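You operate a simulated robot arm through the tools that you are given. There is no shell and no other tool. Be economical: measure what you need, move in short steps, check, and stop when the job is done.

You run a simulated two-armed robot. Do the job below in one go: nothing can be reset, and whatever is moved stays where it is left.

TASK
Kit the wooden tray for the size on its label and carry it to the blue mat.
Fine: mould in the wide pocket, knurl wheel from the drawer in the narrow one; shut the drawer; carry level with both hands, the load staying upright in its pockets, set down square in the middle of the mat. Set down upright: what you pick out.

It is judged by the outcome, as a careful person would: the job done as asked, and still so three seconds after it is handed in. It fails if anything else is knocked over, pushed out of place, dropped, spilled or broken.

THE ROBOT
Two 7-joint arms with two-finger parallel grippers on one trunk, on a base that drives. Base frame: it is fixed to the floor where the robot stands at the start and does not move with it; the origin is under the middle of the robot, x ahead of it, y to its left, z up. Lengths are in m, angles in degrees, forces in N, time in s.
The left shoulder is at the start at [0.05, 0.165, 1.08], the right one opposite. Places, roughly: blue mat on the side bench [0.4, 0.9, 0.8]; grey drawer [0.5, -0.4, 0.7]; narrow pocket of the wooden tray [0.5, -0.2, 0.8]; wide pocket of the wooden tray [0.5, -0.1, 0.8]. Payload 3.91 kg a hand.
The TCP of each hand is the grasp point between the finger pads, 0.03 m short of the fingertips. In the tool frame z runs along the fingers and y along their closing line. Largest opening 0.11 m; finger width 0.02, thickness 0.01; the body of the gripper, 0.048 by 0.112 m, starts 0.055 m behind the TCP.
Orientation is that of the tool frame in the base frame, as a unit quaternion [x, y, z, w]. With the fingers straight down and closing along the base's y, the tool's x points along the base's -x, its y along +y and its z along -z.

THE INTERFACE
- The arms move only by the tool drive_tool. It takes "left_motion", "right_motion" or both (then of equal length, played together; a hand with none holds still); each is a list of rows, each an object of numbers (a shift or turn left out is 0, a gripper value left out holds the last): "tx", "ty", "tz": the shift along the tool's x, y, z in m; "wx", "wy", "wz": the turn, a rotation vector about the tool's x, y, z in degrees; "jaw": the gripper command, from -1 (shut) to 1 (fully open), values between in proportion. In form: [{"tx": .., "ty": .., "tz": .., "wx": .., "wy": .., "wz": .., "jaw": ..}, ...]. A call has 1 to 12 rows; each row shifts and turns the commanded pose from where the row before left it, along the tool's axes as they then stand. Each row takes 0.2 s and may step no farther than 0.05 m and 8.6 degrees from the row before; otherwise, or with a gripper value out of range, the whole call is refused. A pose out of reach is approached as far as the arm can. The call stops where the force on the tool passes 40 N (or 10 N more than at its start, if that is more) or the arm is blocked; 0.2 s more then pass. Each finger travels about 0.045 m/s and halts on what it meets, pressing with about 27 N; the grip force reading is that of the motor and also rises with nothing between the fingers. The clock runs only during rows and for 0.2 s after the last one: add rows that do not move to give the fingers time. The reply holds the time, the measured pose of the TCP, the force on the tool along the base axes, the opening and the grip force, in the units named above and with some noise, with the torque about the TCP (base axes, N m) and any sound that the robot's microphone picked up.
- Cameras (640 x 400 px; columns grow to the right, rows downward): "scene" is now at [0.1003, 0.0039, 1.2499]; the picture's right is [0.05, -1.00, 0.00], its down [-0.68, -0.03, -0.74] and it looks along [0.74, 0.03, -0.68] (base axes); focal length 214 px, centre (320, 200). "left" rides on the left gripper at [0.072, -0.017, -0.103] in its tool frame; the picture's right is [0.23, 0.97, 0.00], its down [-0.76, 0.18, -0.62] and it looks along [-0.61, 0.14, 0.78] (tool axes); focal length 222 px, centre (320, 200). "right" rides on the right gripper at [0.072, 0.017, -0.103] in its tool frame; the picture's right is [-0.23, 0.97, 0.00], its down [-0.76, -0.18, -0.62] and it looks along [-0.61, -0.14, 0.78] (tool axes); focal length 222 px, centre (320, 200). There is no depth. A picture from a camera that has moved, and an enlarged one, comes with that camera's place and axes in the base frame and with its lens. The place of the scene camera against the robot may be out by one fixed shift of up to 0.018 m in any direction.
- get_image(camera): a new picture of that camera. No time passes.
- lift_body(by): slides the trunk up (or, below 0, down) by that many m; the arms and the scene camera ride with it, the base frame stays. It gives what a move gives, with no picture.
- base_move(legs): drives the robot by 1 to 6 legs, each [ahead, left, turn to the left] in m, m and degrees, along the robot's own axes; the way and the turn of a leg run together, so that a leg with both is an arc; at most 1.5 m and 180 degrees a leg. The arms and the cameras ride along, it lands a little off, and it stops where it bumps. It gives what a move gives.
- aim_head(pan, tilt): turns the head with the scene camera to pan (to the left, within 80 degrees either way) and tilt (down, from -29 to 69), counted from straight ahead of the robot. It gives what a move gives.
- inspect(camera, box): a new picture of the part [left, top, right, bottom] of that camera's present view, enlarged. No time passes.
- job_done(): hands the job in; it is judged then, once.

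Work in short steps. Places have to be worked out from the pictures, the camera data and where the tool is seen: move nearer, look again, correct. Check each grasp and each placing, and mend what went wrong. You have 120 turns and 92 pictures in all, those below and enlarged ones among them. Open the grippers and draw the arms clear of the work before you hand the job in, unless the task says otherwise; then end with one line.

The tools are called by a JSON object that holds its "method" and its "body". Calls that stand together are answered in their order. drive_tool: Moves the arms, as the interface text tells. Its arguments: {"type":"object","properties":{"left_motion":{"type":"array","items":{"type":"object","properties":{"tx":{"type":"number"},"ty":{"type":"number"},"tz":{"type":"number"},"wx":{"type":"number"},"wy":{"type":"number"},"wz":{"type":"number"},"jaw":{"type":"number"}}}},"right_motion":{"type":"array","items":{"type":"object","properties":{"tx":{"type":"number"},"ty":{"type":"number"},"tz":{"type":"number"},"wx":{"type":"number"},"wy":{"type":"number"},"wz":{"type":"number"},"jaw":{"type":"number"}}}}},"required":[]} The other tools are called the same way: lift_body (by) slides the trunk up or down; base_move (legs) drives the base; aim_head (pan, tilt) turns the head that bears the scene camera; get_image (camera) takes a picture; inspect (camera, box) takes an enlarged picture of a part of a camera's view; job_done () hands the job in.

At the start:

```text
time_s: 0.0
left_tool_pos: [0.4021, 0.1081, 1.1073]
left_orientation: [0.0, 1.0, -0.001, 0.0]
left_force: [0.0, 0.3, -0.2]
left_moment: [-0.02, -0.03, 0.03]
left_finger_gap: 0.1099
left_finger_force: 0.1
right_tool_pos: [0.3535, -0.2192, 1.1344]
right_orientation: [-0.001, 1.0, 0.0, 0.0]
right_force: [-0.4, 1.0, 0.1]
right_moment: [-0.02, 0.02, 0.01]
right_finger_gap: 0.1099
right_finger_force: 0.1
trunk travel left (down, up): [-0.3, 0.203]
robot x, y, heading: [-0.0003, -0.0031, -0.0]
head pan, tilt: [2.7, 42.5]
```

scene: 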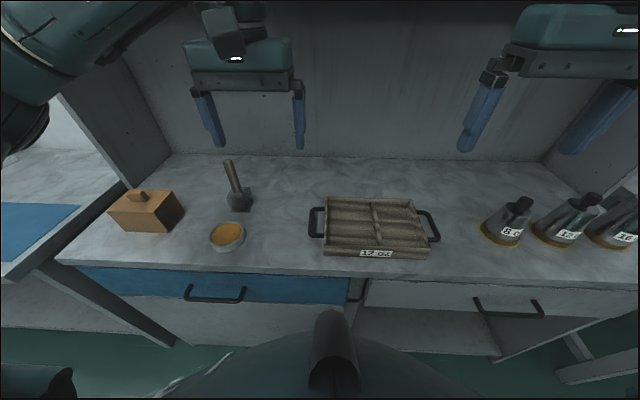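
right: 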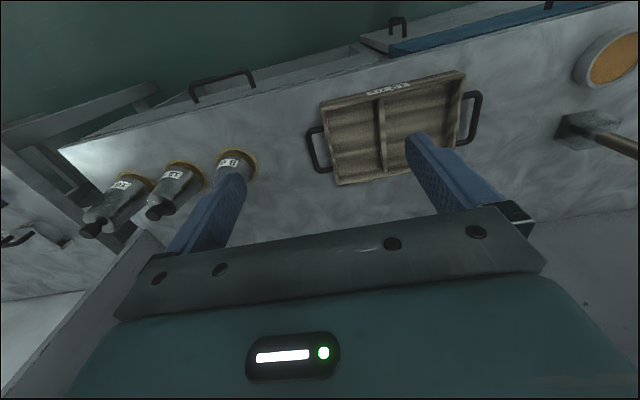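
left: 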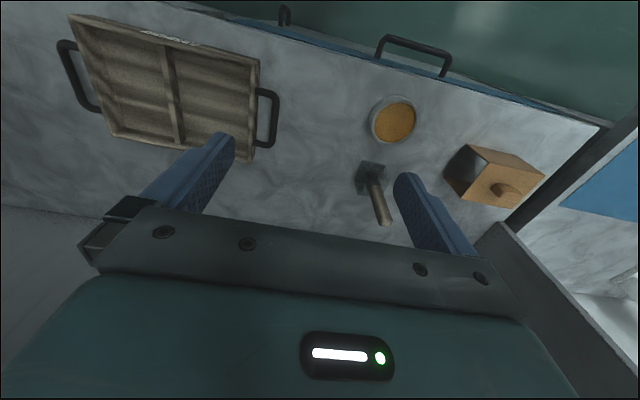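

The tray label seems to read 12 oz and there are three moulds on the right. I enlarge both to make sure.

{"method": "inspect", "body": {"camera": "scene", "box": [460, 160, 640, 280]}}

{"method": "inspect", "body": {"camera": "scene", "box": [290, 180, 460, 280]}}

```text
3.33 times, centred on (550, 220) of scene
camera zoom: at [0.1003, 0.0039, 1.2499], right [0.05, -1.0, 0.0], down [-0.68, -0.03, -0.74], along [0.74, 0.03, -0.68], focal length 715 px, centre (-447, 133)
```

zoom: 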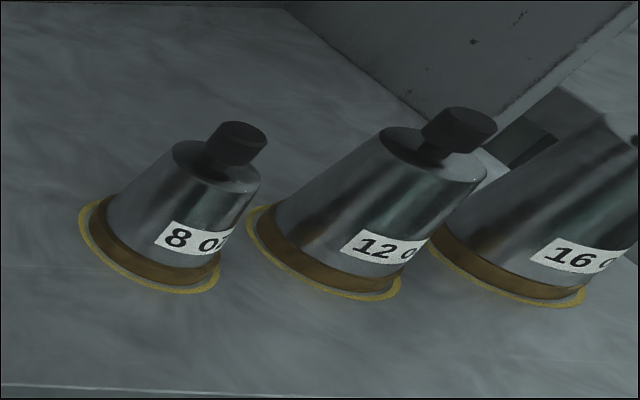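

```text
3.76 times, centred on (375, 230) of scene
camera zoom: at [0.1003, 0.0039, 1.2499], right [0.05, -1.0, 0.0], down [-0.68, -0.03, -0.74], along [0.74, 0.03, -0.68], focal length 807 px, centre (113, 87)
```

zoom: 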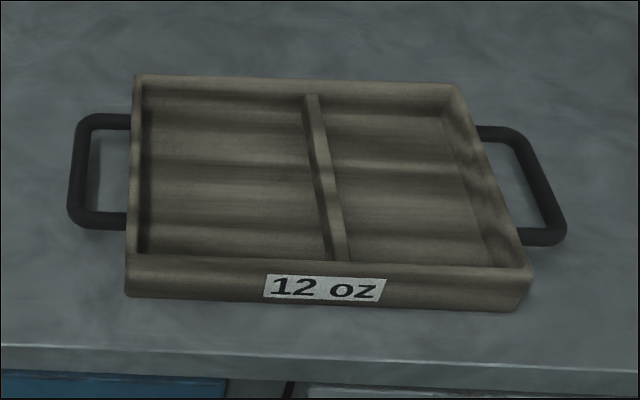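

Label is 12 oz; the 12 oz mould is the middle one. Triangulating, the bench top seems to be near z≈0.79; I look around with the head at the drawer and at the mat.

{"method": "aim_head", "body": {"pan": -45, "tilt": 45}}

{"method": "get_image", "body": {"camera": "scene"}}

{"method": "aim_head", "body": {"pan": 60, "tilt": 35}}

{"method": "get_image", "body": {"camera": "scene"}}

```text
time_s: 1.1
left_tool_pos: [0.403, 0.1078, 1.1067]
left_orientation: [0.0, 1.0, 0.0, 0.0]
left_force: [0.9, 0.3, -0.2]
left_moment: [0.04, 0.02, 0.02]
left_finger_gap: 0.1097
left_finger_force: 0.1
right_tool_pos: [0.3543, -0.219, 1.135]
right_orientation: [0.0, 1.0, 0.001, 0.0]
right_force: [0.8, 0.5, -0.5]
right_moment: [0.0, 0.01, -0.02]
right_finger_gap: 0.1101
right_finger_force: 0.1
trunk travel left (down, up): [-0.3, 0.203]
robot x, y, heading: [-0.0014, -0.0018, 0.1]
head pan, tilt: [-45.0, 45.0]
```

```text
86 pictures are left
camera scene: at [0.0748, -0.0574, 1.2463], right [-0.71, -0.71, 0.0], down [-0.5, 0.5, -0.71], along [0.5, -0.5, -0.71], focal length 214 px, centre (320, 200)
```

scene: 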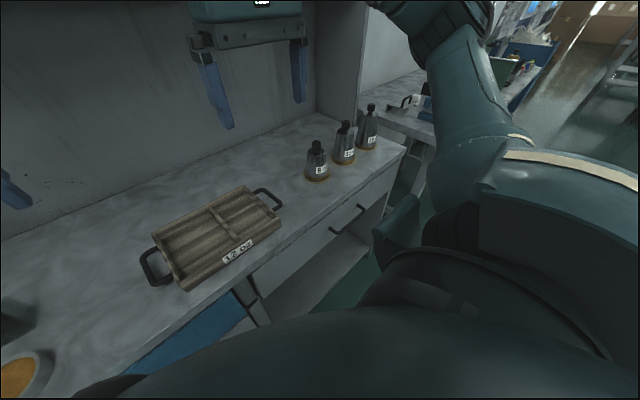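

```text
time_s: 3.0
left_tool_pos: [0.4037, 0.1073, 1.1071]
left_orientation: [-0.001, 1.0, 0.001, 0.0]
left_force: [0.3, 0.5, -0.2]
left_moment: [-0.01, -0.06, 0.0]
left_finger_gap: 0.11
left_finger_force: 0.1
right_tool_pos: [0.3537, -0.2195, 1.1347]
right_orientation: [0.0, 1.0, 0.0, 0.0]
right_force: [0.2, -0.4, 0.5]
right_moment: [-0.01, -0.02, 0.02]
right_finger_gap: 0.1098
right_finger_force: 0.2
trunk travel left (down, up): [-0.3, 0.203]
robot x, y, heading: [0.0011, -0.0039, -0.0]
head pan, tilt: [60.0, 35.0]
```

```text
85 pictures are left
camera scene: at [0.0613, 0.0762, 1.2612], right [0.87, -0.5, 0.0], down [-0.29, -0.5, -0.82], along [0.41, 0.71, -0.57], focal length 214 px, centre (320, 200)
```

scene: 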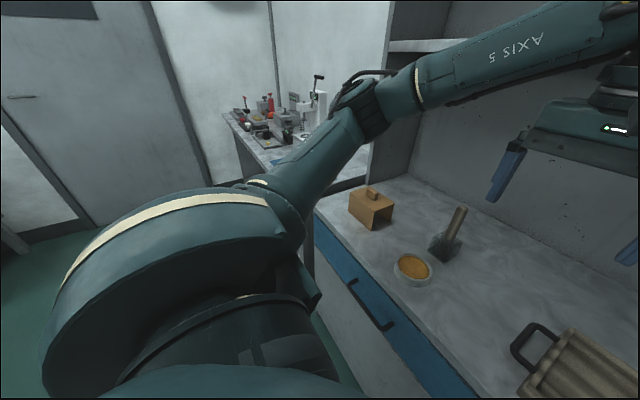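

The mat's bench is separate, to the left. First the drawer: I back off and shift right so the handle is in front of the robot, then look at it.

{"method": "base_move", "body": {"legs": [[-0.3, 0, 0], [0, -0.3, 0]]}}

{"method": "aim_head", "body": {"pan": -15, "tilt": 40}}

{"method": "get_image", "body": {"camera": "scene"}}

{"method": "get_image", "body": {"camera": "right"}}

```text
time_s: 6.7
left_tool_pos: [0.1038, -0.1926, 1.107]
left_orientation: [0.001, 1.0, 0.0, 0.0]
left_force: [-0.6, 0.2, -0.5]
left_moment: [0.0, 0.03, 0.0]
left_finger_gap: 0.1099
left_finger_force: 0.0
right_tool_pos: [0.0547, -0.52, 1.1354]
right_orientation: [0.0, 1.0, 0.0, 0.001]
right_force: [0.1, -0.2, 0.0]
right_moment: [0.01, 0.03, 0.02]
right_finger_gap: 0.1102
right_finger_force: 0.0
trunk travel left (down, up): [-0.3, 0.203]
robot x, y, heading: [-0.2985, -0.2978, -0.1]
head pan, tilt: [60.0, 35.0]
```

```text
time_s: 8.1
left_tool_pos: [0.1038, -0.1915, 1.1074]
left_orientation: [0.0, 1.0, 0.002, 0.0]
left_force: [-0.4, 0.0, -0.2]
left_moment: [0.03, -0.01, -0.01]
left_finger_gap: 0.11
left_finger_force: 0.0
right_tool_pos: [0.0547, -0.5193, 1.1355]
right_orientation: [0.001, 1.0, 0.001, 0.0]
right_force: [1.2, -0.7, -0.7]
right_moment: [0.02, -0.01, 0.0]
right_finger_gap: 0.1103
right_finger_force: 0.1
trunk travel left (down, up): [-0.3, 0.203]
robot x, y, heading: [-0.3001, -0.2988, -0.2]
head pan, tilt: [-15.0, 40.0]
```

```text
84 pictures are left
camera scene: at [-0.1998, -0.3209, 1.2536], right [-0.26, -0.97, 0.0], down [-0.62, 0.17, -0.77], along [0.74, -0.2, -0.64], focal length 214 px, centre (320, 200)
```

scene: 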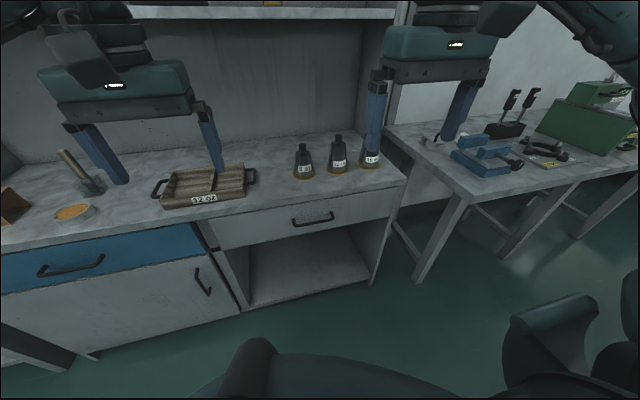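

```text
83 pictures are left
camera right: at [-0.017, -0.5014, 1.2399], right [0.23, 0.97, 0.0], down [0.76, -0.18, 0.62], along [0.61, -0.14, -0.78], focal length 222 px, centre (320, 200)
```

right: 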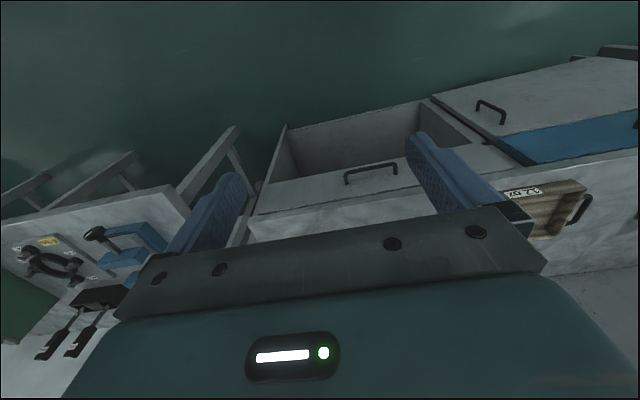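

The handle triangulates consistently to about [0.33, -0.44, 0.715], a horizontal bar about 0.13 long. I bring the right hand forward and pitch it until the fingers point ahead.

{"method": "drive_tool", "body": {"right_motion": [{"tx": -0.04}, {"tx": -0.04}, {"tx": -0.04}, {"wy": -8.5}, {"wy": -8.5}, {"wy": -8.5}, {"wy": -8.5}, {"wy": -8.5}]}}

{"method": "drive_tool", "body": {"right_motion": [{"wy": -8.5}, {"wy": -8.5}, {"wy": -8.5}, {"wy": -8.5}, {"wy": -8.5}, {"wy": -5}]}}

```text
time_s: 9.9
left_tool_pos: [0.103, -0.1914, 1.1076]
left_orientation: [0.001, 1.0, 0.0, 0.001]
left_force: [-0.1, -0.4, -1.2]
left_moment: [0.0, -0.05, 0.0]
left_finger_gap: 0.1099
left_finger_force: 0.0
right_tool_pos: [0.175, -0.519, 1.1362]
right_orientation: [0.001, 0.932, 0.0, 0.364]
right_force: [0.0, 0.4, 0.3]
right_moment: [0.0, -0.01, 0.01]
right_finger_gap: 0.1099
right_finger_force: 0.0
trunk travel left (down, up): [-0.3, 0.203]
robot x, y, heading: [-0.3002, -0.2972, -0.1]
head pan, tilt: [-15.0, 40.0]
```

```text
time_s: 11.3
left_tool_pos: [0.1044, -0.1918, 1.107]
left_orientation: [0.002, 1.0, 0.0, 0.0]
left_force: [-0.2, -0.2, -0.2]
left_moment: [-0.01, -0.01, -0.01]
left_finger_gap: 0.1101
left_finger_force: 0.1
right_tool_pos: [0.1746, -0.5197, 1.1348]
right_orientation: [0.001, 0.722, 0.0, 0.692]
right_force: [-0.1, 0.9, -0.1]
right_moment: [0.02, -0.01, 0.01]
right_finger_gap: 0.11
right_finger_force: 0.0
trunk travel left (down, up): [-0.3, 0.203]
robot x, y, heading: [-0.3003, -0.3012, -0.0]
head pan, tilt: [-15.0, 40.0]
```

Fingers point ahead now. I roll the hand 90° about its axis so the fingers close vertically.

{"method": "drive_tool", "body": {"right_motion": [{"wy": -2.4}, {"wz": 8.5}, {"wz": 8.5}, {"wz": 8.5}, {"wz": 8.5}, {"wz": 8.5}, {"wz": 8.5}, {"wz": 8.5}, {"wz": 8.5}, {"wz": 8.5}, {"wz": 8.5}, {"wz": 5}]}}

```text
time_s: 13.9
left_tool_pos: [0.104, -0.1913, 1.1066]
left_orientation: [0.001, 1.0, -0.001, -0.001]
left_force: [-0.7, 0.4, 0.6]
left_moment: [-0.01, 0.0, -0.02]
left_finger_gap: 0.1104
left_finger_force: 0.1
right_tool_pos: [0.1678, -0.5335, 1.1596]
right_orientation: [0.491, 0.49, 0.51, 0.509]
right_force: [-0.4, 0.5, -0.2]
right_moment: [0.01, 0.02, -0.01]
right_finger_gap: 0.11
right_finger_force: 0.1
right hand out of reach, approached as far as the arm can: row 1, 2
trunk travel left (down, up): [-0.3, 0.203]
robot x, y, heading: [-0.2987, -0.3004, -0.3]
head pan, tilt: [-15.0, 40.0]
```

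Orientation as wanted (tool z ahead, y up). I lower the hand to the handle height, staying short of it, then look.

{"method": "drive_tool", "body": {"right_motion": [{"ty": -0.045, "tx": 0.009}, {"ty": -0.045, "tx": 0.009}, {"ty": -0.045, "tx": 0.009}, {"ty": -0.045, "tx": 0.009}, {"ty": -0.045, "tx": 0.009}, {"ty": -0.045, "tx": 0.009}, {"ty": -0.045, "tx": 0.009}, {"ty": -0.045, "tx": 0.009}, {"ty": -0.045, "tx": 0.009}, {"ty": -0.037, "tx": 0.008}]}}

{"method": "get_image", "body": {"camera": "right"}}

{"method": "get_image", "body": {"camera": "scene"}}

```text
time_s: 16.1
left_tool_pos: [0.1033, -0.1922, 1.1086]
left_orientation: [0.001, 1.0, 0.0, 0.0]
left_force: [0.6, -0.1, 0.6]
left_moment: [0.02, -0.01, 0.0]
left_finger_gap: 0.1095
left_finger_force: 0.0
right_tool_pos: [0.1578, -0.5237, 1.155]
right_orientation: [0.493, 0.49, 0.508, 0.509]
right_force: [0.0, -0.8, 0.7]
right_moment: [0.01, -0.01, -0.01]
right_finger_gap: 0.1099
right_finger_force: 0.0
right hand out of reach, approached as far as the arm can: row 1, 2, 3, 4, 5, 6, 7, 8, 9, 10
trunk travel left (down, up): [-0.3, 0.203]
robot x, y, heading: [-0.2961, -0.2946, 0.2]
head pan, tilt: [-15.0, 40.0]
```

```text
82 pictures are left
camera right: at [0.0547, -0.4503, 1.1692], right [-0.03, -0.23, 0.97], down [-0.62, -0.76, -0.2], along [0.78, -0.61, -0.12], focal length 222 px, centre (320, 200)
```

right: 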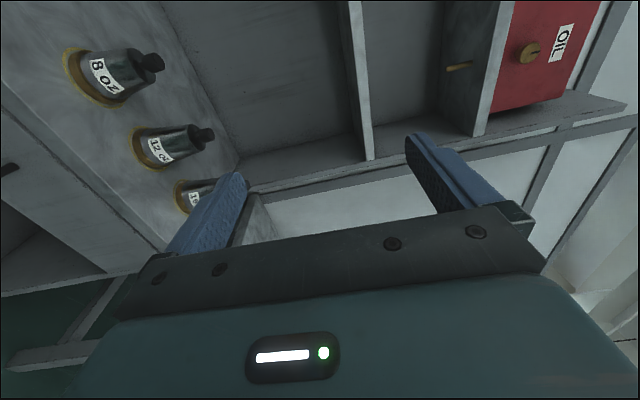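

```text
81 pictures are left
camera scene: at [-0.1999, -0.321, 1.2536], right [-0.26, -0.97, 0.0], down [-0.62, 0.17, -0.77], along [0.74, -0.2, -0.64], focal length 214 px, centre (320, 200)
```

scene: 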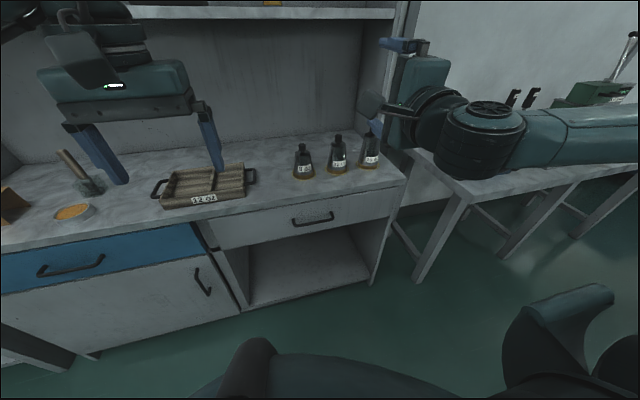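

The arm cannot go down with this wrist roll. I roll the hand back and the other way instead.

{"method": "drive_tool", "body": {"right_motion": [{"wz": -8.5}, {"wz": -8.5}, {"wz": -8.5}, {"wz": -8.5}, {"wz": -8.5}, {"wz": -8.5}, {"wz": -8.5}, {"wz": -8.5}, {"wz": -8.5}, {"wz": -8.5}, {"wz": -5}]}}

```text
time_s: 18.5
left_tool_pos: [0.1035, -0.1921, 1.1068]
left_orientation: [0.0, 1.0, 0.0, -0.001]
left_force: [-0.1, 0.0, -0.6]
left_moment: [-0.01, 0.03, 0.03]
left_finger_gap: 0.1101
left_finger_force: 0.1
right_tool_pos: [0.1586, -0.5222, 1.1554]
right_orientation: [0.0, 0.695, -0.002, 0.719]
right_force: [0.3, -0.5, 0.3]
right_moment: [0.0, 0.02, -0.01]
right_finger_gap: 0.1099
right_finger_force: 0.2
trunk travel left (down, up): [-0.3, 0.203]
robot x, y, heading: [-0.2981, -0.2981, -0.1]
head pan, tilt: [-15.0, 40.0]
```

Back at the un-rolled pose. I lower first in this orientation (tool x is down now).

{"method": "drive_tool", "body": {"right_motion": [{"tx": 0.04}, {"tx": 0.04}, {"tx": 0.04}, {"tx": 0.04}, {"tx": 0.04}, {"tx": 0.04}, {"tx": 0.04}]}}

```text
time_s: 20.1
left_tool_pos: [0.1038, -0.1919, 1.1073]
left_orientation: [0.0, 1.0, 0.0, 0.001]
left_force: [0.3, -0.3, -0.9]
left_moment: [0.02, -0.01, 0.01]
left_finger_gap: 0.11
left_finger_force: 0.0
right_tool_pos: [0.1573, -0.5222, 1.156]
right_orientation: [0.002, 0.695, -0.002, 0.719]
right_force: [-0.2, -0.3, -0.3]
right_moment: [-0.02, 0.0, 0.0]
right_finger_gap: 0.1099
right_finger_force: 0.1
right hand out of reach, approached as far as the arm can: row 1, 2, 3, 4, 5, 6, 7
trunk travel left (down, up): [-0.3, 0.203]
robot x, y, heading: [-0.3004, -0.3016, -0.3]
head pan, tilt: [-15.0, 40.0]
```

Still limited: a wrist limit, likely from level fingers so near the shoulder. I pitch the fingers back down by 42° and lower again.

{"method": "drive_tool", "body": {"right_motion": [{"wy": 8.5}, {"wy": 8.5}, {"wy": 8.5}, {"wy": 8.5}, {"wy": 8.5}, {"tx": 0.03, "tz": 0.03}, {"tx": 0.03, "tz": 0.03}, {"tx": 0.03, "tz": 0.03}, {"tx": 0.03, "tz": 0.03}]}}

```text
time_s: 22.1
left_tool_pos: [0.1034, -0.1912, 1.1076]
left_orientation: [0.001, 1.0, 0.0, 0.0]
left_force: [0.0, 0.3, 0.3]
left_moment: [-0.02, -0.05, -0.01]
left_finger_gap: 0.1101
left_finger_force: 0.0
right_tool_pos: [0.1739, -0.5219, 0.9859]
right_orientation: [0.0, 0.906, 0.001, 0.423]
right_force: [-0.4, 0.8, 0.4]
right_moment: [0.01, -0.04, -0.01]
right_finger_gap: 0.1099
right_finger_force: 0.1
trunk travel left (down, up): [-0.3, 0.203]
robot x, y, heading: [-0.2981, -0.2983, 0.0]
head pan, tilt: [-15.0, 40.0]
```

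That works. Continuing down to about z 0.75 and centring on the handle's y.

{"method": "drive_tool", "body": {"right_motion": [{"tx": 0.036, "tz": 0.03, "ty": 0.013}, {"tx": 0.036, "tz": 0.03, "ty": 0.013}, {"tx": 0.036, "tz": 0.03, "ty": 0.014}, {"tx": 0.036, "tz": 0.03, "ty": 0.014}, {"tx": 0.036, "tz": 0.03, "ty": 0.014}, {"tx": 0.03, "tz": 0.024, "ty": 0.014}]}}

```text
time_s: 23.5
left_tool_pos: [0.1037, -0.1916, 1.1065]
left_orientation: [0.0, 1.0, 0.0, 0.0]
left_force: [0.1, -0.2, -0.5]
left_moment: [-0.06, 0.0, 0.01]
left_finger_gap: 0.1102
left_finger_force: 0.0
right_tool_pos: [0.1724, -0.4625, 0.7884]
right_orientation: [0.002, 0.907, -0.002, 0.421]
right_force: [-0.3, -0.4, 0.7]
right_moment: [-0.02, -0.02, -0.04]
right_finger_gap: 0.1101
right_finger_force: 0.1
right hand out of reach, approached as far as the arm can: row 5, 6
trunk travel left (down, up): [-0.3, 0.203]
robot x, y, heading: [-0.2994, -0.3006, 0.2]
head pan, tilt: [-15.0, 40.0]
```

Near z 0.79 it again meets a limit, probably from being folded too close. Here I roll the hand -90°.

{"method": "drive_tool", "body": {"right_motion": [{"wz": -8.5}, {"wz": -8.5}, {"wz": -8.5}, {"wz": -8.5}, {"wz": -8.5}, {"wz": -8.5}, {"wz": -8.5}, {"wz": -8.5}, {"wz": -8.5}, {"wz": -8.5}, {"wz": -5}]}}

```text
time_s: 25.9
left_tool_pos: [0.1045, -0.1915, 1.1064]
left_orientation: [0.001, 1.0, 0.0, 0.0]
left_force: [-0.4, 0.7, 0.0]
left_moment: [-0.01, -0.01, -0.02]
left_finger_gap: 0.11
left_finger_force: 0.0
right_tool_pos: [0.1727, -0.462, 0.7869]
right_orientation: [0.642, -0.641, 0.299, -0.296]
right_force: [-0.8, -0.6, 0.7]
right_moment: [0.02, 0.01, 0.0]
right_finger_gap: 0.1097
right_finger_force: 0.0
trunk travel left (down, up): [-0.3, 0.203]
robot x, y, heading: [-0.3002, -0.2988, -0.2]
head pan, tilt: [-15.0, 40.0]
```

Roll succeeded. I look through the right camera at the handle from here.

{"method": "get_image", "body": {"camera": "right"}}

```text
80 pictures are left
camera right: at [0.084, -0.5343, 0.8425], right [-0.63, 0.23, -0.74], down [-0.36, 0.76, 0.54], along [0.69, 0.6, -0.4], focal length 222 px, centre (320, 200)
```

right: 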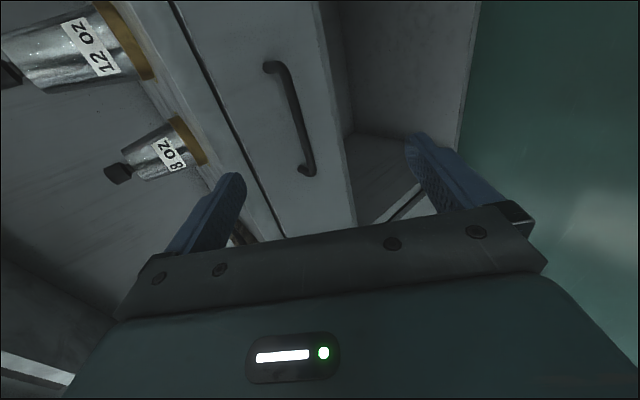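

Handle estimates from the hand camera: y from -0.51 to -0.37, z≈0.70, bar x≈0.34. I move to about 0.1 m short of it along the finger line and look again.

{"method": "drive_tool", "body": {"right_motion": [{"tx": -0.011, "ty": -0.02, "tz": 0.043}, {"tx": -0.011, "ty": -0.02, "tz": 0.043}]}}

{"method": "get_image", "body": {"camera": "right"}}

{"method": "get_image", "body": {"camera": "scene"}}

```text
time_s: 26.5
left_tool_pos: [0.1048, -0.1918, 1.1068]
left_orientation: [0.0, 1.0, 0.0, 0.0]
left_force: [0.7, 0.5, -0.8]
left_moment: [-0.01, 0.01, 0.01]
left_finger_gap: 0.11
left_finger_force: 0.1
right_tool_pos: [0.2643, -0.4403, 0.763]
right_orientation: [-0.641, 0.642, -0.298, 0.299]
right_force: [0.6, 0.5, 0.4]
right_moment: [-0.01, -0.01, -0.01]
right_finger_gap: 0.1102
right_finger_force: 0.0
trunk travel left (down, up): [-0.3, 0.203]
robot x, y, heading: [-0.3008, -0.2963, -0.2]
head pan, tilt: [-15.0, 40.0]
```

```text
79 pictures are left
camera right: at [0.1758, -0.5124, 0.8174], right [-0.63, 0.23, -0.74], down [-0.36, 0.76, 0.54], along [0.69, 0.61, -0.4], focal length 222 px, centre (320, 200)
```

right: 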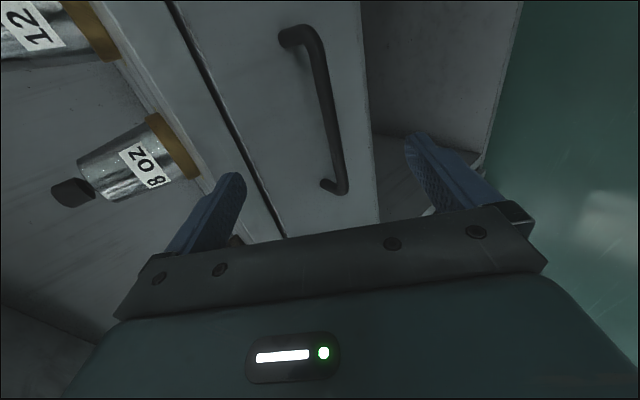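

```text
78 pictures are left
camera scene: at [-0.1996, -0.3208, 1.2536], right [-0.26, -0.97, 0.0], down [-0.62, 0.17, -0.77], along [0.74, -0.2, -0.64], focal length 214 px, centre (320, 200)
```

scene: 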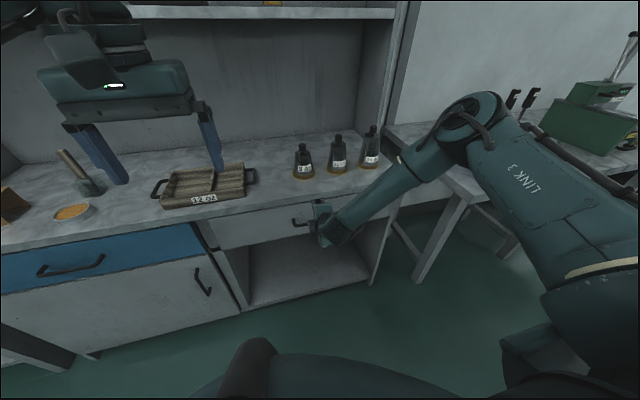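

The bar triangulates at x≈0.318, z≈0.706. I level the fingers by another 24° so the upper finger clears the drawer front, and part-close the jaw.

{"method": "drive_tool", "body": {"right_motion": [{"wx": 8, "jaw": 0.0}, {"wx": 8}, {"wx": 8}]}}

```text
time_s: 27.3
left_tool_pos: [0.104, -0.1921, 1.1069]
left_orientation: [0.002, 1.0, 0.0, 0.0]
left_force: [0.3, -0.1, -0.4]
left_moment: [0.0, -0.01, 0.0]
left_finger_gap: 0.1101
left_finger_force: 0.1
right_tool_pos: [0.2786, -0.3763, 0.8046]
right_orientation: [-0.578, 0.588, -0.407, 0.393]
right_force: [0.7, -0.6, 0.2]
right_moment: [0.0, 0.01, 0.01]
right_finger_gap: 0.0549
right_finger_force: 0.1
right hand out of reach, approached as far as the arm can: row 1, 2, 3
trunk travel left (down, up): [-0.3, 0.203]
robot x, y, heading: [-0.296, -0.3001, 0.1]
head pan, tilt: [-15.0, 40.0]
```

Limited again; lowering the trunk will relieve the wrist. I draw the hand back, and lower the trunk 0.2 m.

{"method": "drive_tool", "body": {"right_motion": [{"tz": -0.045}, {"tz": -0.045}]}}

{"method": "lift_body", "body": {"by": -0.2}}

```text
time_s: 27.9
left_tool_pos: [0.1028, -0.1907, 1.1072]
left_orientation: [0.001, 1.0, -0.001, 0.0]
left_force: [-0.2, 0.5, -0.6]
left_moment: [0.01, 0.04, -0.02]
left_finger_gap: 0.11
left_finger_force: 0.0
right_tool_pos: [0.1936, -0.3743, 0.8345]
right_orientation: [-0.579, 0.579, -0.406, 0.405]
right_force: [0.0, 0.1, -0.5]
right_moment: [0.02, 0.02, 0.0]
right_finger_gap: 0.055
right_finger_force: 0.1
trunk travel left (down, up): [-0.3, 0.203]
robot x, y, heading: [-0.2993, -0.2971, -0.2]
head pan, tilt: [-15.0, 40.0]
```

```text
time_s: 30.1
left_tool_pos: [0.1041, -0.1911, 0.9073]
left_orientation: [0.0, 1.0, 0.0, 0.0]
left_force: [0.2, 0.7, -0.5]
left_moment: [-0.01, 0.01, 0.0]
left_finger_gap: 0.1099
left_finger_force: 0.2
right_tool_pos: [0.1941, -0.3747, 0.6339]
right_orientation: [0.58, -0.58, 0.405, -0.404]
right_force: [0.4, 0.4, 0.0]
right_moment: [0.02, -0.03, -0.01]
right_finger_gap: 0.0548
right_finger_force: 0.0
trunk travel left (down, up): [-0.1, 0.403]
robot x, y, heading: [-0.2999, -0.2998, -0.1]
head pan, tilt: [-15.0, 40.0]
```

Pitch now 20° below level. I move to a pose in line with the bar, short of it.

{"method": "drive_tool", "body": {"right_motion": [{"tx": 0.024, "ty": -0.038, "tz": -0.005}, {"tx": 0.024, "ty": -0.038, "tz": -0.005}, {"tx": 0.022, "ty": -0.037, "tz": -0.004}]}}

{"method": "get_image", "body": {"camera": "right"}}

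{"method": "get_image", "body": {"camera": "scene"}}

```text
time_s: 30.9
left_tool_pos: [0.1036, -0.1932, 0.9083]
left_orientation: [0.001, 1.0, 0.0, 0.0]
left_force: [0.3, -0.1, 0.1]
left_moment: [0.03, -0.02, -0.01]
left_finger_gap: 0.1099
left_finger_force: 0.1
right_tool_pos: [0.2176, -0.4432, 0.7447]
right_orientation: [0.58, -0.579, 0.405, -0.405]
right_force: [-0.1, -0.2, -0.2]
right_moment: [-0.01, 0.02, -0.02]
right_finger_gap: 0.0554
right_finger_force: 0.0
trunk travel left (down, up): [-0.1, 0.403]
robot x, y, heading: [-0.2995, -0.2979, -0.3]
head pan, tilt: [-15.0, 40.0]
```

```text
77 pictures are left
camera right: at [0.1156, -0.5158, 0.7662], right [-0.34, 0.23, -0.91], down [-0.52, 0.76, 0.38], along [0.78, 0.61, -0.14], focal length 222 px, centre (320, 200)
```

right: 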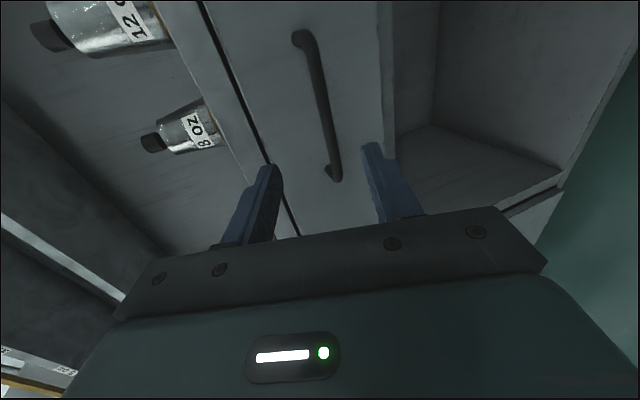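

```text
76 pictures are left
camera scene: at [-0.1999, -0.321, 1.0536], right [-0.26, -0.97, 0.0], down [-0.62, 0.17, -0.77], along [0.74, -0.2, -0.64], focal length 214 px, centre (320, 200)
```

scene: 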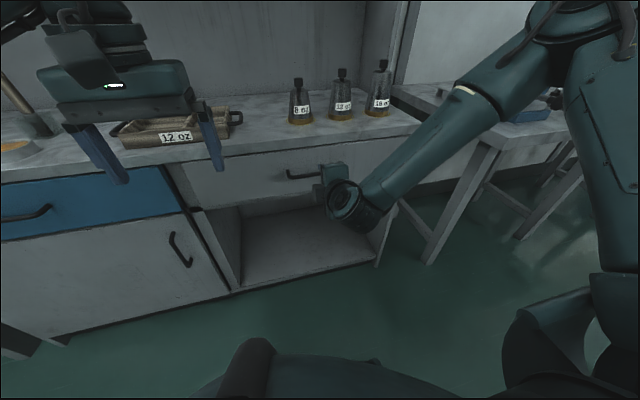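

Bar at ≈[0.31, y, 0.707]. I advance with a part-closed jaw so the bar enters between the fingers.

{"method": "drive_tool", "body": {"right_motion": [{"tz": 0.04, "ty": 0.005, "jaw": -0.3}, {"tz": 0.03}, {"tz": 0.015}]}}

{"method": "get_image", "body": {"camera": "right"}}

```text
time_s: 31.7
left_tool_pos: [0.103, -0.1919, 0.9059]
left_orientation: [0.001, 1.0, 0.0, 0.0]
left_force: [-0.1, 0.7, -0.6]
left_moment: [0.02, -0.01, 0.02]
left_finger_gap: 0.11
left_finger_force: 0.0
right_tool_pos: [0.2986, -0.4417, 0.713]
right_orientation: [-0.579, 0.583, -0.405, 0.401]
right_force: [0.5, 0.5, 0.1]
right_moment: [0.01, -0.01, 0.03]
right_finger_gap: 0.0387
right_finger_force: 0.0
right hand out of reach, approached as far as the arm can: row 3
trunk travel left (down, up): [-0.1, 0.403]
robot x, y, heading: [-0.2997, -0.301, 0.0]
head pan, tilt: [-15.0, 40.0]
```

```text
75 pictures are left
camera right: at [0.1957, -0.5131, 0.7345], right [-0.34, 0.23, -0.91], down [-0.52, 0.77, 0.38], along [0.79, 0.6, -0.14], focal length 222 px, centre (320, 200)
```

right: 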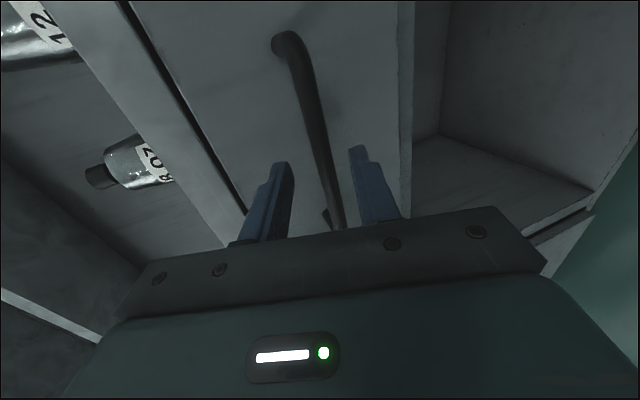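

The bar lies between the fingers. I close on it.

{"method": "drive_tool", "body": {"right_motion": [{"jaw": -1}, {}, {}, {}]}}

```text
time_s: 32.7
left_tool_pos: [0.1046, -0.1923, 0.9066]
left_orientation: [0.001, 1.0, 0.0, -0.001]
left_force: [0.1, 0.2, 0.4]
left_moment: [-0.01, -0.01, 0.01]
left_finger_gap: 0.1098
left_finger_force: 0.1
right_tool_pos: [0.2976, -0.4412, 0.7107]
right_orientation: [-0.58, 0.584, -0.404, 0.4]
right_force: [-7.8, -0.5, -13.1]
right_moment: [-0.23, 0.4, 0.07]
right_finger_gap: 0.0119
right_finger_force: 45.3
trunk travel left (down, up): [-0.1, 0.403]
robot x, y, heading: [-0.2999, -0.2987, 0.2]
head pan, tilt: [-15.0, 40.0]
```

Gripped (gap 0.012). I pull by driving straight back 0.1 m first.

{"method": "base_move", "body": {"legs": [[-0.1, 0, 0]]}}

{"method": "get_image", "body": {"camera": "scene"}}

```text
time_s: 33.8
left_tool_pos: [0.006, -0.1916, 0.9064]
left_orientation: [0.0, 1.0, 0.0, -0.001]
left_force: [-0.4, 0.9, -0.3]
left_moment: [0.02, 0.02, 0.01]
left_finger_gap: 0.1099
left_finger_force: 0.0
right_tool_pos: [0.2005, -0.4425, 0.7102]
right_orientation: [-0.58, 0.584, -0.404, 0.4]
right_force: [1.7, -1.9, -21.9]
right_moment: [-0.3, 0.51, -0.02]
right_finger_gap: 0.0117
right_finger_force: 45.2
trunk travel left (down, up): [-0.1, 0.403]
robot x, y, heading: [-0.4011, -0.3002, 0.2]
head pan, tilt: [-15.0, 40.0]
```

```text
74 pictures are left
camera scene: at [-0.2966, -0.3211, 1.0532], right [-0.26, -0.97, 0.0], down [-0.62, 0.17, -0.76], along [0.74, -0.2, -0.64], focal length 214 px, centre (320, 200)
```

scene: 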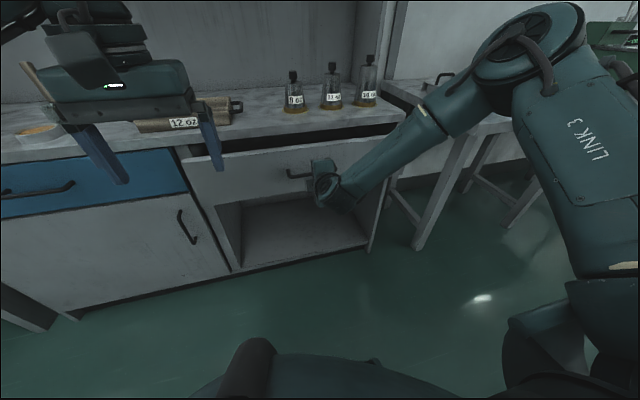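

The drawer is coming out. I pull another 0.11 m.

{"method": "base_move", "body": {"legs": [[-0.11, 0, 0]]}}

{"method": "lift_body", "body": {"by": 0.0}}

{"method": "get_image", "body": {"camera": "scene"}}

```text
time_s: 35.0
left_tool_pos: [-0.1025, -0.1911, 0.9061]
left_orientation: [0.0, 1.0, 0.0, -0.001]
left_force: [-0.5, 0.2, 0.2]
left_moment: [0.02, 0.01, 0.01]
left_finger_gap: 0.11
left_finger_force: 0.1
right_tool_pos: [0.0909, -0.4415, 0.7086]
right_orientation: [-0.58, 0.584, -0.404, 0.399]
right_force: [0.9, -6.2, -9.6]
right_moment: [-0.09, 0.24, 0.38]
right_finger_gap: 0.0117
right_finger_force: 44.7
trunk travel left (down, up): [-0.1, 0.403]
robot x, y, heading: [-0.5083, -0.2981, 0.1]
head pan, tilt: [-15.0, 40.0]
```

```text
time_s: 35.5
left_tool_pos: [-0.1033, -0.1908, 0.9068]
left_orientation: [0.0, 1.0, -0.001, -0.001]
left_force: [-0.4, -0.6, 0.2]
left_moment: [0.01, -0.04, 0.03]
left_finger_gap: 0.11
left_finger_force: 0.0
right_tool_pos: [0.0921, -0.4415, 0.7101]
right_orientation: [-0.58, 0.583, -0.404, 0.399]
right_force: [-0.1, -1.7, -3.8]
right_moment: [-0.09, 0.11, 0.31]
right_finger_gap: 0.0117
right_finger_force: 45.4
trunk travel left (down, up): [-0.1, 0.403]
robot x, y, heading: [-0.5041, -0.3007, -0.1]
head pan, tilt: [-15.0, 40.0]
```

```text
73 pictures are left
camera scene: at [-0.4066, -0.3207, 1.0536], right [-0.26, -0.97, 0.0], down [-0.62, 0.17, -0.77], along [0.74, -0.2, -0.64], focal length 214 px, centre (320, 200)
```

scene: 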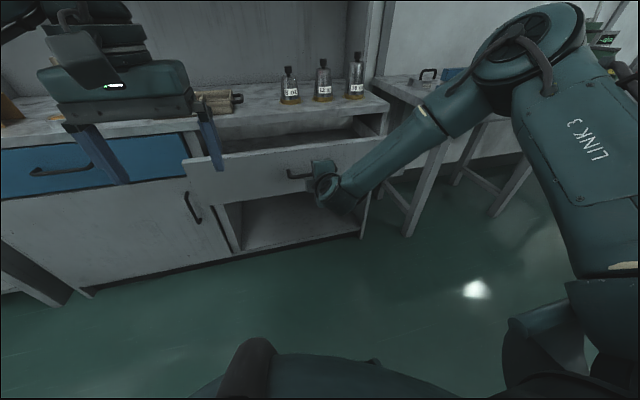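

Drawer is open about 0.21 m. I release, back the hand off, raise the trunk and look inside.

{"method": "drive_tool", "body": {"right_motion": [{"jaw": -0.3}, {}, {"tz": -0.03}, {"tz": -0.04}, {"tz": -0.04}]}}

{"method": "lift_body", "body": {"by": 0.3}}

{"method": "aim_head", "body": {"pan": -15, "tilt": 45}}

{"method": "get_image", "body": {"camera": "scene"}}

```text
time_s: 36.7
left_tool_pos: [-0.1024, -0.1913, 0.9064]
left_orientation: [0.0, 1.0, 0.0, 0.0]
left_force: [0.1, -1.0, 0.3]
left_moment: [0.02, -0.01, -0.01]
left_finger_gap: 0.11
left_finger_force: 0.1
right_tool_pos: [-0.0115, -0.4441, 0.7492]
right_orientation: [-0.579, 0.583, -0.405, 0.401]
right_force: [-0.2, -0.8, 0.3]
right_moment: [0.02, 0.03, -0.01]
right_finger_gap: 0.0385
right_finger_force: 0.1
trunk travel left (down, up): [-0.1, 0.403]
robot x, y, heading: [-0.5055, -0.297, 0.0]
head pan, tilt: [-15.0, 40.0]
```

```text
time_s: 39.7
left_tool_pos: [-0.1027, -0.1915, 1.2063]
left_orientation: [0.001, 1.0, 0.0, 0.0]
left_force: [-0.6, -0.4, -0.4]
left_moment: [-0.01, 0.05, 0.03]
left_finger_gap: 0.1101
left_finger_force: 0.0
right_tool_pos: [-0.0102, -0.4424, 1.0493]
right_orientation: [-0.58, 0.584, -0.404, 0.399]
right_force: [-0.1, 0.5, 0.1]
right_moment: [-0.02, 0.03, 0.03]
right_finger_gap: 0.0386
right_finger_force: 0.0
trunk travel left (down, up): [-0.4, 0.103]
robot x, y, heading: [-0.5039, -0.2958, -0.0]
head pan, tilt: [-15.0, 40.0]
```

```text
time_s: 40.4
left_tool_pos: [-0.1033, -0.1906, 1.2061]
left_orientation: [0.0, 1.0, 0.0, 0.0]
left_force: [-0.8, 0.0, 0.2]
left_moment: [-0.01, 0.04, 0.01]
left_finger_gap: 0.1099
left_finger_force: 0.0
right_tool_pos: [-0.0112, -0.4437, 1.0485]
right_orientation: [-0.58, 0.584, -0.405, 0.399]
right_force: [0.0, -1.0, 0.7]
right_moment: [0.0, 0.01, -0.01]
right_finger_gap: 0.0385
right_finger_force: 0.1
trunk travel left (down, up): [-0.4, 0.103]
robot x, y, heading: [-0.5061, -0.2963, 0.0]
head pan, tilt: [-15.0, 45.0]
```

```text
72 pictures are left
camera scene: at [-0.4104, -0.3196, 1.3464], right [-0.26, -0.97, 0.0], down [-0.68, 0.18, -0.71], along [0.68, -0.18, -0.71], focal length 214 px, centre (320, 200)
```

scene: 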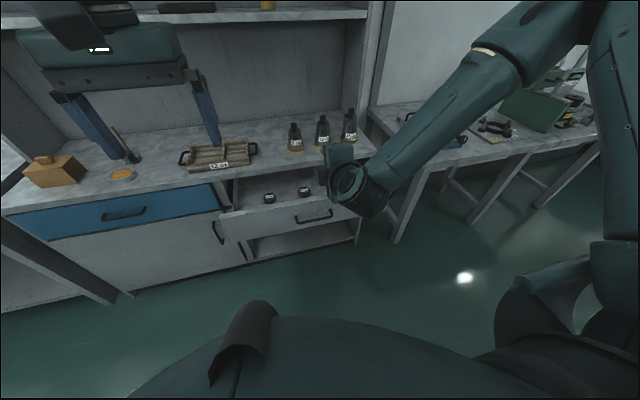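

Small labelled wheels are in the drawer. I bring the right hand back to pointing down, which also clears the view.

{"method": "drive_tool", "body": {"right_motion": [{"wx": -8.5, "jaw": 1}, {"wx": -8.5}, {"wx": -8.5}, {"wx": -8.5}, {"wx": -8.5}, {"wx": -8.5}, {"wx": -8.5}, {"wx": -8.5}, {"wx": -2}]}}

{"method": "drive_tool", "body": {"right_motion": [{"wz": 8.5}, {"wz": 8.5}, {"wz": 8.5}, {"wz": 8.5}, {"wz": 8.5}, {"wz": 8.5}, {"wz": 8.5}, {"wz": 8.5}, {"wz": 8.5}, {"wz": 8.5}, {"wz": 5}]}}

{"method": "get_image", "body": {"camera": "right"}}

{"method": "inspect", "body": {"camera": "scene", "box": [180, 90, 380, 230]}}

```text
time_s: 42.4
left_tool_pos: [-0.1042, -0.1918, 1.2079]
left_orientation: [-0.001, 1.0, 0.0, 0.001]
left_force: [-0.3, -0.8, 0.3]
left_moment: [-0.03, -0.02, 0.01]
left_finger_gap: 0.11
left_finger_force: 0.1
right_tool_pos: [-0.1971, -0.4645, 0.9264]
right_orientation: [-0.704, 0.708, -0.032, 0.03]
right_force: [0.5, 0.3, 0.5]
right_moment: [-0.02, -0.02, -0.03]
right_finger_gap: 0.1098
right_finger_force: 0.0
right hand out of reach, approached as far as the arm can: row 5, 6, 7, 8, 9
trunk travel left (down, up): [-0.4, 0.103]
robot x, y, heading: [-0.507, -0.2988, -0.3]
head pan, tilt: [-15.0, 45.0]
```

```text
time_s: 44.8
left_tool_pos: [-0.1035, -0.191, 1.2074]
left_orientation: [0.001, 1.0, -0.001, 0.0]
left_force: [0.4, 0.6, 0.2]
left_moment: [0.02, -0.04, -0.02]
left_finger_gap: 0.1102
left_finger_force: 0.0
right_tool_pos: [-0.1983, -0.4657, 0.9277]
right_orientation: [0.006, 0.999, -0.001, 0.045]
right_force: [0.1, -0.1, 0.9]
right_moment: [0.01, 0.01, -0.03]
right_finger_gap: 0.11
right_finger_force: 0.0
trunk travel left (down, up): [-0.4, 0.103]
robot x, y, heading: [-0.5112, -0.2944, 0.3]
head pan, tilt: [-15.0, 45.0]
```

```text
71 pictures are left
camera right: at [-0.2777, -0.4463, 1.0244], right [0.24, 0.97, 0.02], down [0.7, -0.18, 0.69], along [0.67, -0.15, -0.73], focal length 222 px, centre (320, 200)
```

right: 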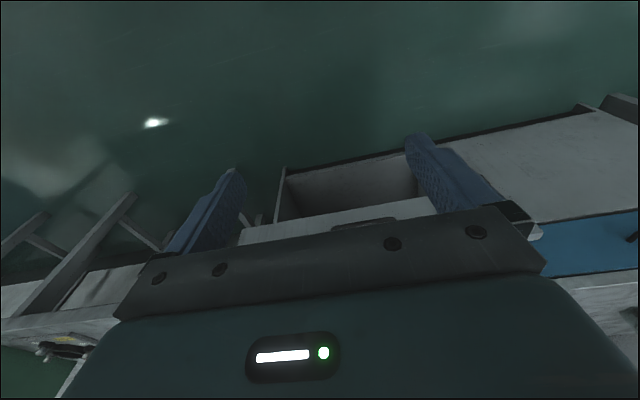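

```text
2.86 times, centred on (280, 160) of scene
camera zoom: at [-0.4104, -0.3196, 1.3463], right [-0.26, -0.97, 0.0], down [-0.68, 0.18, -0.71], along [0.68, -0.18, -0.71], focal length 613 px, centre (434, 314)
```

zoom: 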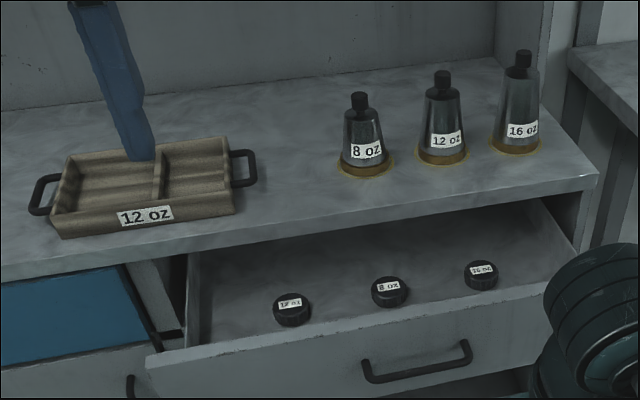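

The 12 oz wheel looks leftmost in the drawer. I fix the hand's small tilt, raise it, drive forward 0.2 m and look down into the drawer with the hand camera.

{"method": "drive_tool", "body": {"right_motion": [{"wy": 5.2, "tz": -0.04}, {"tz": -0.04}, {"tx": -0.04, "ty": 0.02}, {"tx": -0.04, "ty": 0.02}, {"tx": -0.04, "ty": 0.02}, {"tx": -0.04, "ty": 0.02}]}}

{"method": "base_move", "body": {"legs": [[0.18, 0, 0]]}}

{"method": "get_image", "body": {"camera": "right"}}

```text
time_s: 46.2
left_tool_pos: [-0.1029, -0.1905, 1.2068]
left_orientation: [-0.001, 1.0, -0.001, 0.0]
left_force: [-0.5, 0.0, 0.3]
left_moment: [0.03, -0.01, -0.01]
left_finger_gap: 0.1101
left_finger_force: 0.0
right_tool_pos: [-0.0386, -0.3871, 1.0064]
right_orientation: [0.005, 1.0, -0.002, -0.002]
right_force: [0.7, 1.1, 0.0]
right_moment: [0.04, 0.03, 0.0]
right_finger_gap: 0.1101
right_finger_force: 0.1
trunk travel left (down, up): [-0.4, 0.103]
robot x, y, heading: [-0.5029, -0.3038, -0.4]
head pan, tilt: [-15.0, 45.0]
```

```text
time_s: 47.7
left_tool_pos: [0.0769, -0.191, 1.2069]
left_orientation: [-0.001, 1.0, 0.001, -0.001]
left_force: [0.3, -0.1, -0.7]
left_moment: [-0.02, -0.01, -0.02]
left_finger_gap: 0.1101
left_finger_force: 0.1
right_tool_pos: [0.1424, -0.3876, 1.0072]
right_orientation: [0.004, 1.0, -0.001, -0.002]
right_force: [-0.6, 0.2, 0.0]
right_moment: [0.02, 0.03, 0.02]
right_finger_gap: 0.1107
right_finger_force: 0.1
trunk travel left (down, up): [-0.4, 0.103]
robot x, y, heading: [-0.3215, -0.301, 0.1]
head pan, tilt: [-15.0, 45.0]
```

```text
69 pictures are left
camera right: at [0.071, -0.3694, 1.1115], right [0.24, 0.97, 0.0], down [0.76, -0.18, 0.62], along [0.6, -0.15, -0.78], focal length 222 px, centre (320, 200)
```

right: 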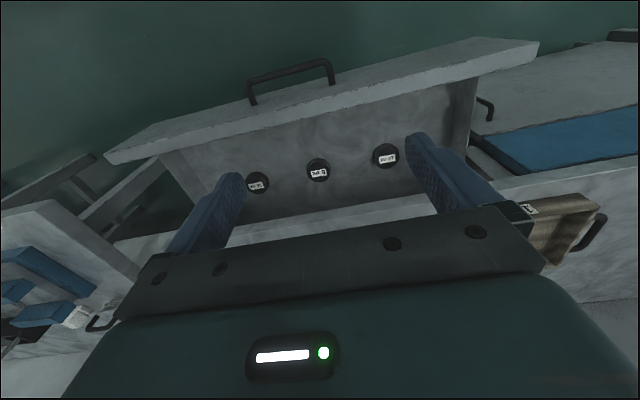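

The wheels are nearly under the bench edge, so the drawer needs to come out further. I'll reach closed fingers down behind the drawer front and pull from the inside.

{"method": "drive_tool", "body": {"right_motion": [{"tx": -0.04, "ty": -0.02, "jaw": -1}, {"tx": -0.04, "ty": -0.02}, {"tz": 0.045}, {"tz": 0.045}, {"tz": 0.045}, {"tz": 0.045}, {"tz": 0.045}, {"tz": 0.045}]}}

{"method": "get_image", "body": {"camera": "right"}}

{"method": "get_image", "body": {"camera": "scene"}}

```text
time_s: 49.5
left_tool_pos: [0.0758, -0.1909, 1.2066]
left_orientation: [0.0, 1.0, 0.0, 0.0]
left_force: [0.2, 0.0, 0.7]
left_moment: [0.02, -0.02, -0.01]
left_finger_gap: 0.1102
left_finger_force: 0.2
right_tool_pos: [0.2179, -0.4278, 0.7399]
right_orientation: [0.004, 1.0, -0.002, -0.001]
right_force: [0.5, -0.3, -0.1]
right_moment: [0.01, 0.01, -0.02]
right_finger_gap: 0.0
right_finger_force: 27.3
trunk travel left (down, up): [-0.4, 0.103]
robot x, y, heading: [-0.3251, -0.295, 0.1]
head pan, tilt: [-15.0, 45.0]
```

```text
68 pictures are left
camera right: at [0.1474, -0.4098, 0.8439], right [0.23, 0.97, 0.0], down [0.76, -0.18, 0.62], along [0.6, -0.15, -0.78], focal length 222 px, centre (320, 200)
```

right: 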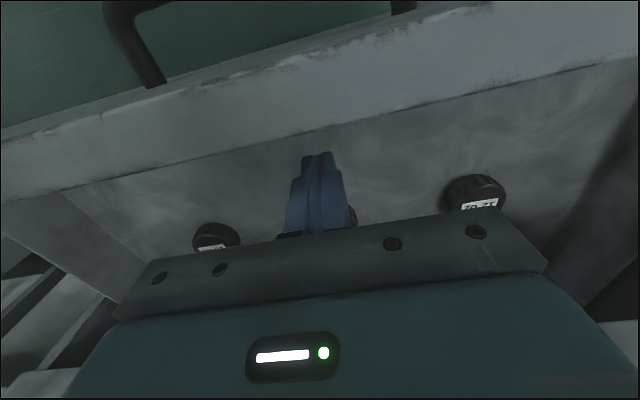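

```text
67 pictures are left
camera scene: at [-0.2298, -0.3195, 1.3464], right [-0.26, -0.97, 0.0], down [-0.68, 0.18, -0.71], along [0.68, -0.18, -0.71], focal length 214 px, centre (320, 200)
```

scene: 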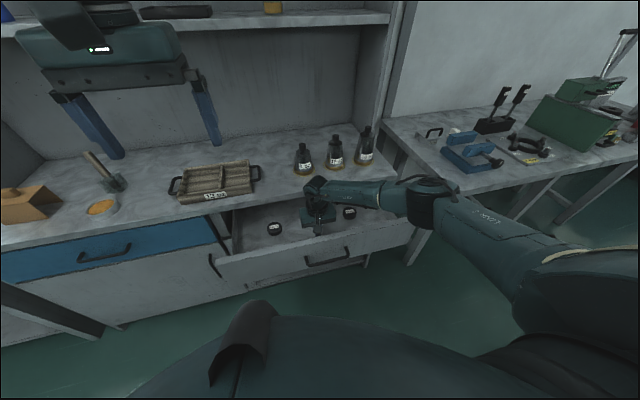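

Wheel is around [0.327, -0.28, 0.655]. I lower slightly and pull the drawer front outward.

{"method": "drive_tool", "body": {"right_motion": [{"tz": 0.025}, {"tx": 0.02}, {"tx": 0.02}, {"tx": 0.015}, {"tx": 0.015}, {"tx": 0.015}, {"tx": 0.015}, {"tx": 0.015}, {"tx": 0.015}, {"tx": 0.015}]}}

{"method": "get_image", "body": {"camera": "scene"}}

```text
time_s: 51.7
left_tool_pos: [0.0777, -0.19, 1.2067]
left_orientation: [-0.001, 1.0, 0.0, -0.001]
left_force: [0.3, -0.1, -0.3]
left_moment: [-0.01, 0.03, 0.02]
left_finger_gap: 0.1099
left_finger_force: 0.0
right_tool_pos: [0.079, -0.4272, 0.7116]
right_orientation: [0.005, 1.0, -0.001, 0.001]
right_force: [11.0, 1.0, -0.7]
right_moment: [0.19, -0.24, -0.03]
right_finger_gap: 0.0002
right_finger_force: 26.9
trunk travel left (down, up): [-0.4, 0.103]
robot x, y, heading: [-0.3267, -0.2978, -0.2]
head pan, tilt: [-15.0, 45.0]
```

```text
66 pictures are left
camera scene: at [-0.2287, -0.3195, 1.3462], right [-0.26, -0.97, 0.0], down [-0.68, 0.18, -0.71], along [0.68, -0.18, -0.71], focal length 214 px, centre (320, 200)
```

scene: 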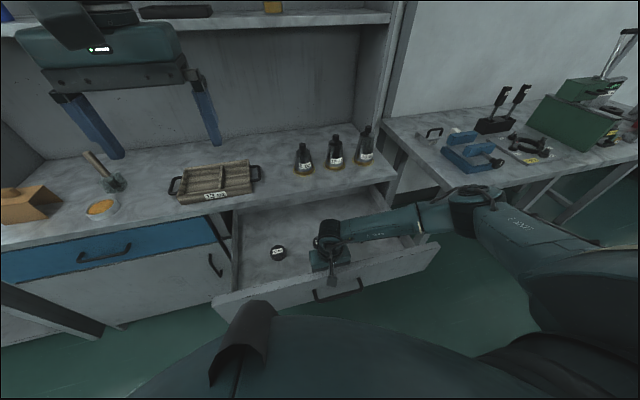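

The drawer came out about another 0.1 m; the 12 oz wheel should now be near [0.215, -0.28, 0.65]. I raise the hand and place it above the wheel to look.

{"method": "drive_tool", "body": {"right_motion": [{"tx": -0.02}, {"tz": -0.045}, {"tz": -0.045}, {"tz": -0.045}, {"tz": -0.035, "ty": 0.03}, {"ty": 0.04, "tx": -0.02, "jaw": 0.6}, {"ty": 0.04, "tx": -0.02}, {"ty": 0.04, "tx": -0.02}]}}

{"method": "get_image", "body": {"camera": "right"}}

```text
time_s: 53.5
left_tool_pos: [0.0768, -0.1907, 1.207]
left_orientation: [-0.001, 1.0, -0.002, -0.001]
left_force: [-0.6, 0.3, 0.0]
left_moment: [-0.02, -0.01, -0.01]
left_finger_gap: 0.1099
left_finger_force: 0.0
right_tool_pos: [0.157, -0.2793, 0.8794]
right_orientation: [0.004, 1.0, -0.003, -0.003]
right_force: [-0.3, -0.3, -0.8]
right_moment: [-0.03, -0.03, 0.0]
right_finger_gap: 0.0686
right_finger_force: 0.1
trunk travel left (down, up): [-0.4, 0.103]
robot x, y, heading: [-0.3245, -0.2995, 0.1]
head pan, tilt: [-15.0, 45.0]
```

```text
65 pictures are left
camera right: at [0.0861, -0.2612, 0.9844], right [0.24, 0.97, -0.01], down [0.76, -0.18, 0.62], along [0.6, -0.15, -0.78], focal length 222 px, centre (320, 200)
```

right: 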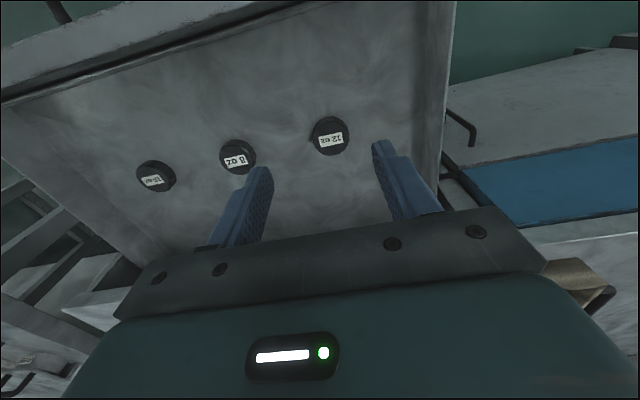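

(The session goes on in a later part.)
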